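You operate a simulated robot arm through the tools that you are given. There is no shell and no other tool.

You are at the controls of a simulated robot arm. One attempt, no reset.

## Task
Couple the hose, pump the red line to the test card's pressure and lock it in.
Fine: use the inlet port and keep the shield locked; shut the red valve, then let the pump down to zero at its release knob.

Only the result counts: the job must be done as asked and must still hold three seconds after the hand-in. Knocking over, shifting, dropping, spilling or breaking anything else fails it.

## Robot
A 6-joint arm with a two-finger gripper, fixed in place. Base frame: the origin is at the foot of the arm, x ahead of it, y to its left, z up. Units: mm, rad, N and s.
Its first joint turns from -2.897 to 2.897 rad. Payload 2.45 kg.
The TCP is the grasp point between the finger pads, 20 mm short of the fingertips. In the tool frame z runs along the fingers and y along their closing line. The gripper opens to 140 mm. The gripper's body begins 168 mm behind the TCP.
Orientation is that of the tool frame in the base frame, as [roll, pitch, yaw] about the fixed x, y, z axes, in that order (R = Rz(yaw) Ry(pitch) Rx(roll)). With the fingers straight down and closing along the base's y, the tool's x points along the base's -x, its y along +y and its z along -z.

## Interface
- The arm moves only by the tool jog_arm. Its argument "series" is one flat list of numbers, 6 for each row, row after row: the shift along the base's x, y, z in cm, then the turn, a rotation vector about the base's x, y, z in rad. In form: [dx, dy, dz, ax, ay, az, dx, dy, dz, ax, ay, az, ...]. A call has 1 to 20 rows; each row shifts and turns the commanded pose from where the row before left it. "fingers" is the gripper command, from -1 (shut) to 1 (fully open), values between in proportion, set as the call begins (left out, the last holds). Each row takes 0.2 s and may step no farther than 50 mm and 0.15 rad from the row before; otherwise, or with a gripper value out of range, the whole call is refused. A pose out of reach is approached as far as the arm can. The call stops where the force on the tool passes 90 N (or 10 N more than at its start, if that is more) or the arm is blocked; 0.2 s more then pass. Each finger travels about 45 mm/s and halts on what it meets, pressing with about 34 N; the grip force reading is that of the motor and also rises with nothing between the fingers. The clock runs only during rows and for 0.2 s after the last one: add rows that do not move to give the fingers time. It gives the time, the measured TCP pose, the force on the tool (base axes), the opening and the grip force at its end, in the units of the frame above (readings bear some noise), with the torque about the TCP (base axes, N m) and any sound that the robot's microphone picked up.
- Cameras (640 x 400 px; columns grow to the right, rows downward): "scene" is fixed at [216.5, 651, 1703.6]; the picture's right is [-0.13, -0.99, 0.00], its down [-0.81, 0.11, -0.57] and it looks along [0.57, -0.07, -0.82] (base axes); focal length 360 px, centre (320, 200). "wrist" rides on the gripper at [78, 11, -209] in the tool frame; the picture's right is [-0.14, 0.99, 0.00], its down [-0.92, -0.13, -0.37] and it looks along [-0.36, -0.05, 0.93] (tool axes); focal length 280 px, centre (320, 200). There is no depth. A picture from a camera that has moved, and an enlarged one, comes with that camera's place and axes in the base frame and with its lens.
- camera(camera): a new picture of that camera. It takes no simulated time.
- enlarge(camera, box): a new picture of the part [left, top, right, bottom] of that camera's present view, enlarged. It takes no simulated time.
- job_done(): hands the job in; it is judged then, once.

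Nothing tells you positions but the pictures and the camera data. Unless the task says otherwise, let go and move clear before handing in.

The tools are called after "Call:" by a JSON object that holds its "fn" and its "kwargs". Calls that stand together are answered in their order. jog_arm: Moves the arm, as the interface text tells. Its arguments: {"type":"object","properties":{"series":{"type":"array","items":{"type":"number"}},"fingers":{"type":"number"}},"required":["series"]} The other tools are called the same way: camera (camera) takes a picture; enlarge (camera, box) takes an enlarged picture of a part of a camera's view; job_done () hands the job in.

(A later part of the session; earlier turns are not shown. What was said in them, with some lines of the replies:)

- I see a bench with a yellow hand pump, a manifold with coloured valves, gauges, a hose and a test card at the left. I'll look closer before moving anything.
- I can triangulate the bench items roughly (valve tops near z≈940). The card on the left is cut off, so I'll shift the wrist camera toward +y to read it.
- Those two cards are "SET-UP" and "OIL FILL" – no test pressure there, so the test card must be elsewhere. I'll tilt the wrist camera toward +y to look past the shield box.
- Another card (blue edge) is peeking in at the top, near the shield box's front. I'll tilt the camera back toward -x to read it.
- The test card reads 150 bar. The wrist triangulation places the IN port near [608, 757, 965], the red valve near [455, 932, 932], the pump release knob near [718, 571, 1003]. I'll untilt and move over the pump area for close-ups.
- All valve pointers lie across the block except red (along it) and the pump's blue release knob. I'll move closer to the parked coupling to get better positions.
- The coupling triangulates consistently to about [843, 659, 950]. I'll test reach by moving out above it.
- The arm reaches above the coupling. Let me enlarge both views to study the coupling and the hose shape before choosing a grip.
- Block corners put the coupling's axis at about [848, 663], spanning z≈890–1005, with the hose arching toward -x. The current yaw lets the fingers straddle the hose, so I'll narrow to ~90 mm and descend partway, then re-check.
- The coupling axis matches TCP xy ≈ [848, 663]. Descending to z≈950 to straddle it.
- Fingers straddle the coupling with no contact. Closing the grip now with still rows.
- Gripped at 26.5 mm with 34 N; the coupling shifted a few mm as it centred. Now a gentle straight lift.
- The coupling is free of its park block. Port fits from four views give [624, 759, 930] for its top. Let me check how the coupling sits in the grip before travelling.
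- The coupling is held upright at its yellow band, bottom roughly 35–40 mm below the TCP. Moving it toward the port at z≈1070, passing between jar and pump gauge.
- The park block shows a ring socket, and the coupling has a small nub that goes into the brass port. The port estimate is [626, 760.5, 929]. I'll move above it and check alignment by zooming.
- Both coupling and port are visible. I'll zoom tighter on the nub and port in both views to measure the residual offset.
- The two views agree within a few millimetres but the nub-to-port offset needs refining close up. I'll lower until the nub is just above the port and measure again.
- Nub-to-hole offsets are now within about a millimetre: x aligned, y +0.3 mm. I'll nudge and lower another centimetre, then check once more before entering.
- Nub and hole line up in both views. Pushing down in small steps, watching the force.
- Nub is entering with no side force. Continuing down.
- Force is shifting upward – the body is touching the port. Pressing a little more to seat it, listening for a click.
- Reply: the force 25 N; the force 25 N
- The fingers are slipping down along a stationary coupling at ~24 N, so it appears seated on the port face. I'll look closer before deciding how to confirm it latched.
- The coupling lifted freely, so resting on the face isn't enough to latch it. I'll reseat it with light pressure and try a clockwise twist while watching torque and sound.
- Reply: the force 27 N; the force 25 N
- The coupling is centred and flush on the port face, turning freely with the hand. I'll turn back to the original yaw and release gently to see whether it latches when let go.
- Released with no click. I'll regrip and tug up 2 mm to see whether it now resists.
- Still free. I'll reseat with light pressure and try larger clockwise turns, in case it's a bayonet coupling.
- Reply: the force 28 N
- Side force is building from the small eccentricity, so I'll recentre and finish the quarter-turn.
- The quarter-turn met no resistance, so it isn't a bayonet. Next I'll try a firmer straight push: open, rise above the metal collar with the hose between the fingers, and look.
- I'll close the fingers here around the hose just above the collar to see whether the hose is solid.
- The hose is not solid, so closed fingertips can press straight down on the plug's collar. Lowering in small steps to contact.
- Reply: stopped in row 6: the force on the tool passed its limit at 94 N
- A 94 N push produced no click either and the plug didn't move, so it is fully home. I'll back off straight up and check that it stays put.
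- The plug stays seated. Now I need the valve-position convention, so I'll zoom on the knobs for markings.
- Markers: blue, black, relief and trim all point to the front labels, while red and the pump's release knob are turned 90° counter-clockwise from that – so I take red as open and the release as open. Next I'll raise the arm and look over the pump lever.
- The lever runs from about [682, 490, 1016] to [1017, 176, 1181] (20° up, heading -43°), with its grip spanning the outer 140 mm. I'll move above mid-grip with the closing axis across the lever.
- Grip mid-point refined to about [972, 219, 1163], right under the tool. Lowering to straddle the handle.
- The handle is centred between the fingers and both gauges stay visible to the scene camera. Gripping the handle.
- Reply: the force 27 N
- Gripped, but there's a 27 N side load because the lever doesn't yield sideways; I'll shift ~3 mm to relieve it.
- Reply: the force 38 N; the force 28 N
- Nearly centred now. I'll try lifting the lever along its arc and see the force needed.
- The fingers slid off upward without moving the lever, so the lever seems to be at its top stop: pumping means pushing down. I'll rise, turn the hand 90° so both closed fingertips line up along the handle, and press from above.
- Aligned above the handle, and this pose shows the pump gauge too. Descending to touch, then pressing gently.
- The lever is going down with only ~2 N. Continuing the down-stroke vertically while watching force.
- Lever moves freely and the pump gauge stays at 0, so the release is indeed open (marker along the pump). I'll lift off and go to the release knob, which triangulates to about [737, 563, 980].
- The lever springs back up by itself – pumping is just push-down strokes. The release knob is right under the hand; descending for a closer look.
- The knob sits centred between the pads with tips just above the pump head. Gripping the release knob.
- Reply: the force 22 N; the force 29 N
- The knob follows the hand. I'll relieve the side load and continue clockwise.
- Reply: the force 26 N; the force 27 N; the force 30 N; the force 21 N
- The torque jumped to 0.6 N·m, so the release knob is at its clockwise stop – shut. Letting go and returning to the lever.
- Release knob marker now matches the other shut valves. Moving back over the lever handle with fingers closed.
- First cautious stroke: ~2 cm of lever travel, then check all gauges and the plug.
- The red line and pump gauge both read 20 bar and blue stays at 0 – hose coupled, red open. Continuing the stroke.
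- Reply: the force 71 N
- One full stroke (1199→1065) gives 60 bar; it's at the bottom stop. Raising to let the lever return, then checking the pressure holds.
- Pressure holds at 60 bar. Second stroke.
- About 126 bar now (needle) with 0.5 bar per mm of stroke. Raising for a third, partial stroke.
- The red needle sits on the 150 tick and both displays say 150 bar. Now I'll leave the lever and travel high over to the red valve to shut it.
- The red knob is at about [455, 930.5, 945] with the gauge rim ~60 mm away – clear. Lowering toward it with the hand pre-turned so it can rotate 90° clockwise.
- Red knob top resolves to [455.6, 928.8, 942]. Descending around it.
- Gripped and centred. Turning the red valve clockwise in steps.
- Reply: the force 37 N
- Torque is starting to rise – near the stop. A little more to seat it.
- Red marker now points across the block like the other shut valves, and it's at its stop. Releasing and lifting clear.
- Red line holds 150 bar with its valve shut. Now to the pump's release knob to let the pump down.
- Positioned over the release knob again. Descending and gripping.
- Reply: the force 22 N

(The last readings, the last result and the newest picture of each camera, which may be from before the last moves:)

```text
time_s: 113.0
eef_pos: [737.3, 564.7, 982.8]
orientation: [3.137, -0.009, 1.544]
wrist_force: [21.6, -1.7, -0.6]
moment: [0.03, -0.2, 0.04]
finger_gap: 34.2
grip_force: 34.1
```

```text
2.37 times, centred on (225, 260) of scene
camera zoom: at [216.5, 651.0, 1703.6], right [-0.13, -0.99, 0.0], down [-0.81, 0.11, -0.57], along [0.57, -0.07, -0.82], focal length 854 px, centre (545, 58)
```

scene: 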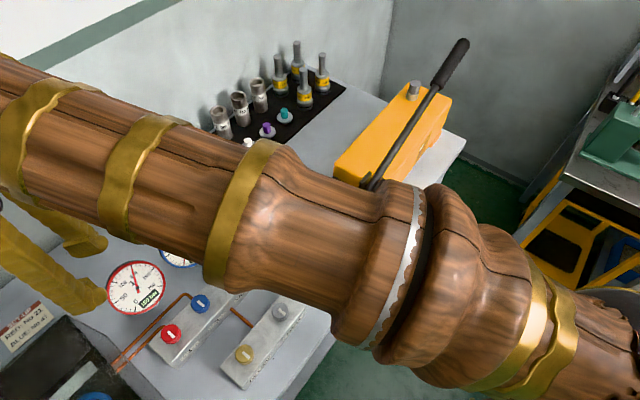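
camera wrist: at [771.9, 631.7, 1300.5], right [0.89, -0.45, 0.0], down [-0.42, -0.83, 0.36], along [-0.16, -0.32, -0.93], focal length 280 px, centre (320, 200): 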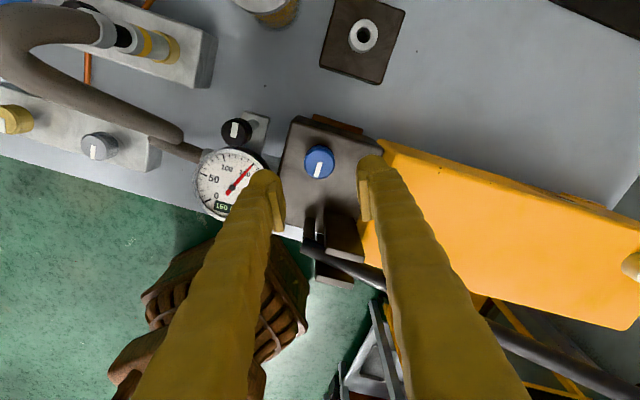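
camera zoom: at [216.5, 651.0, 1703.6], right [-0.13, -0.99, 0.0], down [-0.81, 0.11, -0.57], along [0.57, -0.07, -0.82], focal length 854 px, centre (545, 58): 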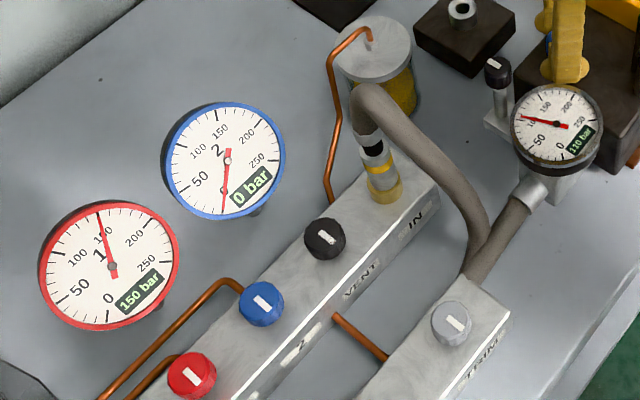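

Pump gauge is already falling (110 bar) while the red line stays at 150. Continuing counter-clockwise to fully open.

Call:
{"fn": "jog_arm", "kwargs": {"series": [0.1, 0, 0, 0, 0, 0, 0, 0, 0, 0, 0, 0.1, 0, 0, 0, 0, 0, 0.1, 0, 0, 0, 0, 0, 0.1, 0, 0, 0, 0, 0, 0.1, 0, 0, 0, 0, 0, 0]}}

Call:
{"fn": "jog_arm", "kwargs": {"series": [0, 0, 0, 0, 0, 0.1, 0, 0, 0, 0, 0, 0.1, 0, 0, 0, 0, 0, 0.1, 0, 0, 0, 0, 0, 0.1, 0, 0, 0, 0, 0, 0]}}

Call:
{"fn": "enlarge", "kwargs": {"camera": "wrist", "box": [240, 110, 400, 250]}}

Call:
{"fn": "enlarge", "kwargs": {"camera": "scene", "box": [90, 200, 360, 320]}}

```text
time_s: 114.4
eef_pos: [736.8, 564.7, 984.8]
orientation: [3.137, -0.008, 1.947]
wrist_force: [-37.4, -18.6, 10.3]
moment: [-0.17, 0.51, -0.08]
finger_gap: 34.2
grip_force: 34.1
```

```text
time_s: 115.6
eef_pos: [738.3, 565.0, 983.6]
orientation: [3.137, -0.008, 2.347]
wrist_force: [-44.4, -20.7, 0.4]
moment: [-0.15, 0.51, -0.11]
finger_gap: 34.4
grip_force: 33.9
```

```text
2.86 times, centred on (320, 180) of wrist
camera zoom: at [691.9, 625.7, 1193.3], right [0.8, 0.59, 0.0], down [0.55, -0.75, 0.36], along [0.22, -0.29, -0.93], focal length 801 px, centre (320, 257)
```

zoom: 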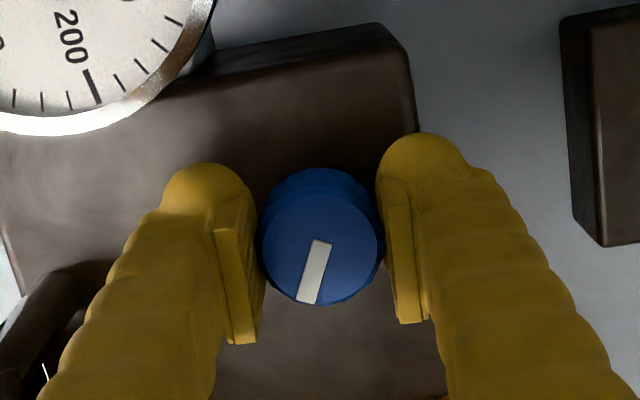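

```text
2.37 times, centred on (225, 260) of scene
camera zoom: at [216.5, 651.0, 1703.6], right [-0.13, -0.99, 0.0], down [-0.81, 0.11, -0.57], along [0.57, -0.07, -0.82], focal length 854 px, centre (545, 58)
```

zoom: 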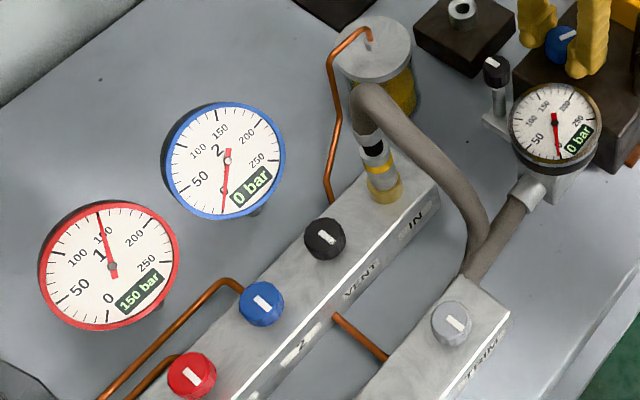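

Pump reads 0 bar, red line 150 bar. I'll relieve the side load, finish opening the knob to its original position, and let go.

Call:
{"fn": "jog_arm", "kwargs": {"series": [-0.15, -0.08, 0, 0, 0, 0, 0, 0, 0, 0, 0, 0]}}

```text
time_s: 116.2
eef_pos: [737.4, 564.3, 982.9]
orientation: [3.134, -0.009, 2.345]
wrist_force: [-10.5, -6.2, -0.3]
moment: [-0.06, 0.04, 0.02]
finger_gap: 34.3
grip_force: 33.6
```

Call:
{"fn": "jog_arm", "kwargs": {"series": [-0.03, -0.02, 0, 0, 0, 0.1, -0.02, -0.03, 0, 0, 0, 0.1, -0.02, -0.03, 0, 0, 0, 0.1, 0, 0, 0, 0, 0, 0]}}

Call:
{"fn": "enlarge", "kwargs": {"camera": "wrist", "box": [240, 110, 400, 250]}}

```text
time_s: 117.2
eef_pos: [737.4, 565.3, 982.9]
orientation: [3.136, -0.008, 2.646]
wrist_force: [30.1, 13.4, 0.6]
moment: [-0.01, -0.32, 0.01]
finger_gap: 34.4
grip_force: 34.6
```

```text
2.86 times, centred on (320, 180) of wrist
camera zoom: at [674.8, 608.2, 1193.4], right [0.59, 0.81, 0.01], down [0.75, -0.55, 0.36], along [0.29, -0.21, -0.93], focal length 801 px, centre (320, 257)
```

zoom: 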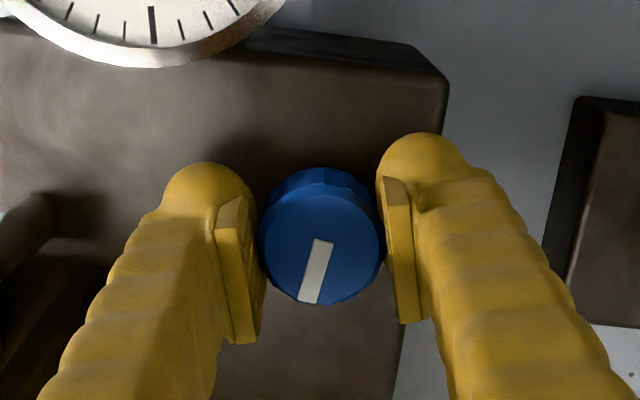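

The release knob is essentially back at its open position. Letting go and rising clear.

Call:
{"fn": "jog_arm", "kwargs": {"series": [0, 0, 0, 0, 0, 0, 0, 0, 0, 0, 0, 0, 0, 0, 0, 0, 0, 0, 0, 0, 1, 0, 0, 0, 0, 0, 4, 0, 0, 0, 0, 0, 4.5, 0, 0, 0, 0, 0, 4.5, 0, 0, 0, 0, 0, 4.5, 0, 0, 0, 0, 0, 4.5, 0, 0, 0, 0, 0, 4.5, 0, 0, 0, 0, 0, 4.5, 0, 0, 0, 0, 0, 4.5, 0, 0, 0], "fingers": -0.14}}

Call:
{"fn": "camera", "kwargs": {"camera": "wrist"}}

Call:
{"fn": "camera", "kwargs": {"camera": "scene"}}

Call:
{"fn": "enlarge", "kwargs": {"camera": "scene", "box": [90, 200, 360, 320]}}

Call:
{"fn": "enlarge", "kwargs": {"camera": "scene", "box": [100, 250, 175, 320]}}

```text
time_s: 119.8
eef_pos: [735.3, 562.1, 1347.5]
orientation: [3.138, -0.009, 2.644]
wrist_force: [0.5, 0.2, -0.3]
moment: [-0.02, 0.0, -0.01]
finger_gap: 60.3
grip_force: 0.0
```

```text
taken
camera wrist: at [673.8, 607.4, 1558.3], right [0.59, 0.81, 0.0], down [0.75, -0.55, 0.36], along [0.29, -0.21, -0.93], focal length 280 px, centre (320, 200)
```

wrist: 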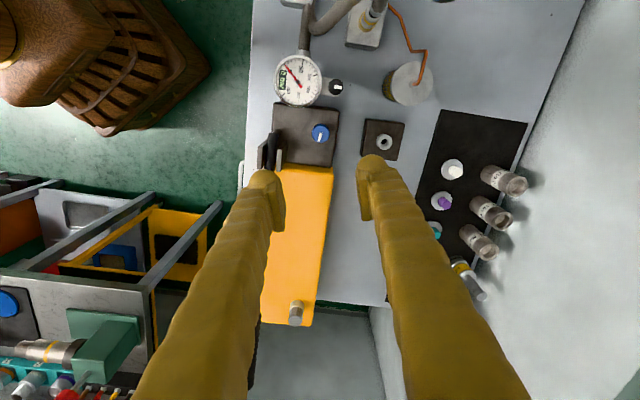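

```text
taken
```

scene: 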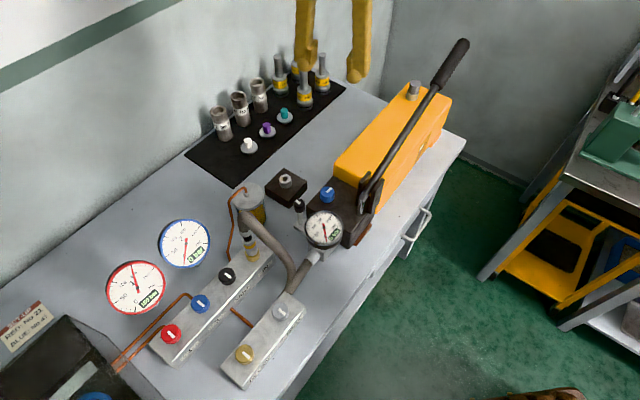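

```text
2.37 times, centred on (225, 260) of scene
camera zoom: at [216.5, 651.0, 1703.6], right [-0.13, -0.99, 0.0], down [-0.81, 0.11, -0.57], along [0.57, -0.07, -0.82], focal length 854 px, centre (545, 58)
```

zoom: 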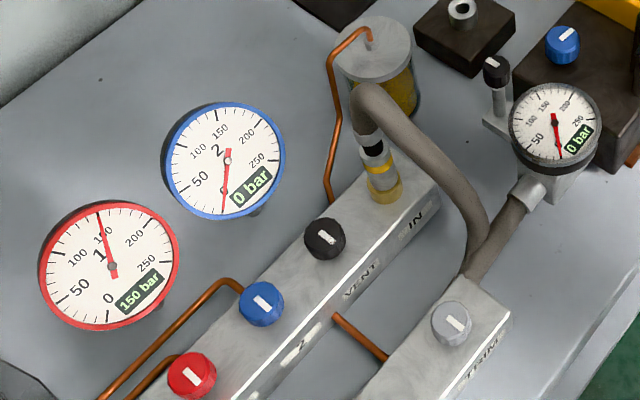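

```text
5.71 times, centred on (138, 285) of scene
camera zoom: at [216.5, 651.0, 1703.6], right [-0.13, -0.99, 0.0], down [-0.81, 0.11, -0.57], along [0.57, -0.07, -0.82], focal length 2059 px, centre (1363, -286)
```

zoom: 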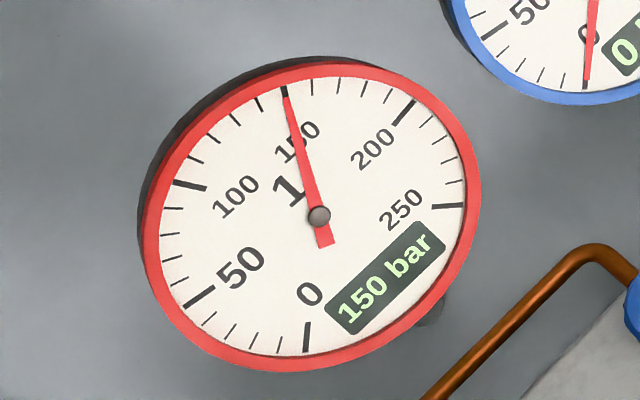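

I'll compare the pump's position with the earlier zooms to be sure nothing shifted.

Call:
{"fn": "enlarge", "kwargs": {"camera": "scene", "box": [295, 200, 355, 255]}}

Call:
{"fn": "enlarge", "kwargs": {"camera": "scene", "box": [285, 165, 375, 250]}}

Call:
{"fn": "enlarge", "kwargs": {"camera": "scene", "box": [340, 20, 480, 240]}}

```text
7.27 times, centred on (325, 228) of scene
camera zoom: at [216.5, 651.0, 1703.6], right [-0.13, -0.99, 0.0], down [-0.81, 0.11, -0.57], along [0.57, -0.07, -0.82], focal length 2621 px, centre (284, 0)
```

zoom: 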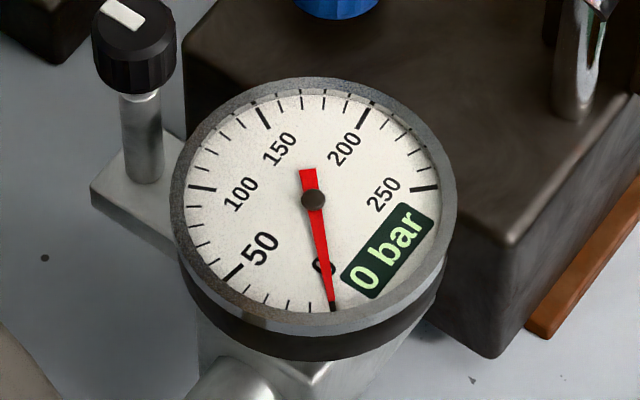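

```text
4.71 times, centred on (330, 208) of scene
camera zoom: at [216.5, 651.0, 1703.6], right [-0.13, -0.99, 0.0], down [-0.81, 0.11, -0.57], along [0.57, -0.07, -0.82], focal length 1696 px, centre (273, 165)
```

zoom: 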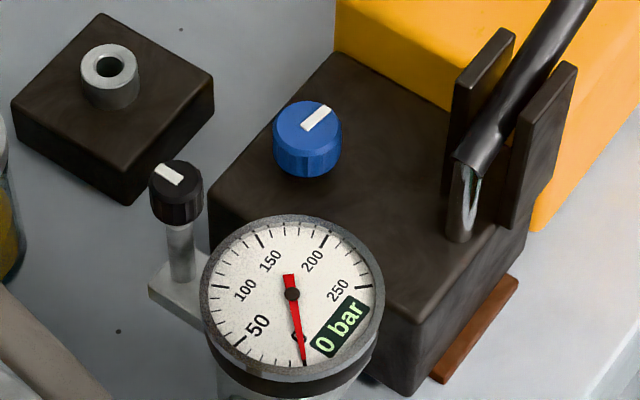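

```text
1.82 times, centred on (410, 130) of scene
camera zoom: at [216.5, 651.0, 1703.6], right [-0.13, -0.99, 0.0], down [-0.81, 0.11, -0.57], along [0.57, -0.07, -0.82], focal length 655 px, centre (156, 327)
```

zoom: 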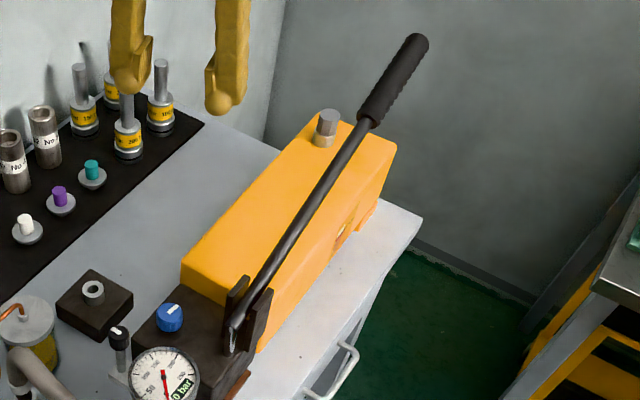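

Everything matches the request:
- **Red line:** holds 150 bar with its valve shut.
- **Pump:** at 0 bar, with the release knob open.
- **Blue line:** still at 0 bar.
- **Hose:** seated in the IN port.
- **Shield:** untouched.

Turning the release knob moved the pump by about 1–2 mm. The arm is clear, so I'm handing in.

Call:
{"fn": "job_done", "kwargs": {}}

```text
The job is handed in.
```

The job is handed in: the red line is at 150 bar, the pressure on the test card, and locked in behind its shut valve. I haven't seen the judged result.

- **Hose:** seated in the inlet port. It never clicked or latched. Early on, before there was any pressure in it, it still lifted out freely. It passed pressure without leaking and was still seated at hand-in.
- **Red line:** the red gauge read 150 bar from before I shut the valve until hand-in, with no visible drop.
- **Pump:** let down to 0 bar at its release knob, which I left open.
- **Everything else:** the blue line stayed at 0 bar. I didn't touch the shield or the vent, trim and relief valves.

**Pump shift:** turning the release knob pushed the pump sideways by about 1–2 mm. Whether that counts as shifting something depends on the judge's tolerance.
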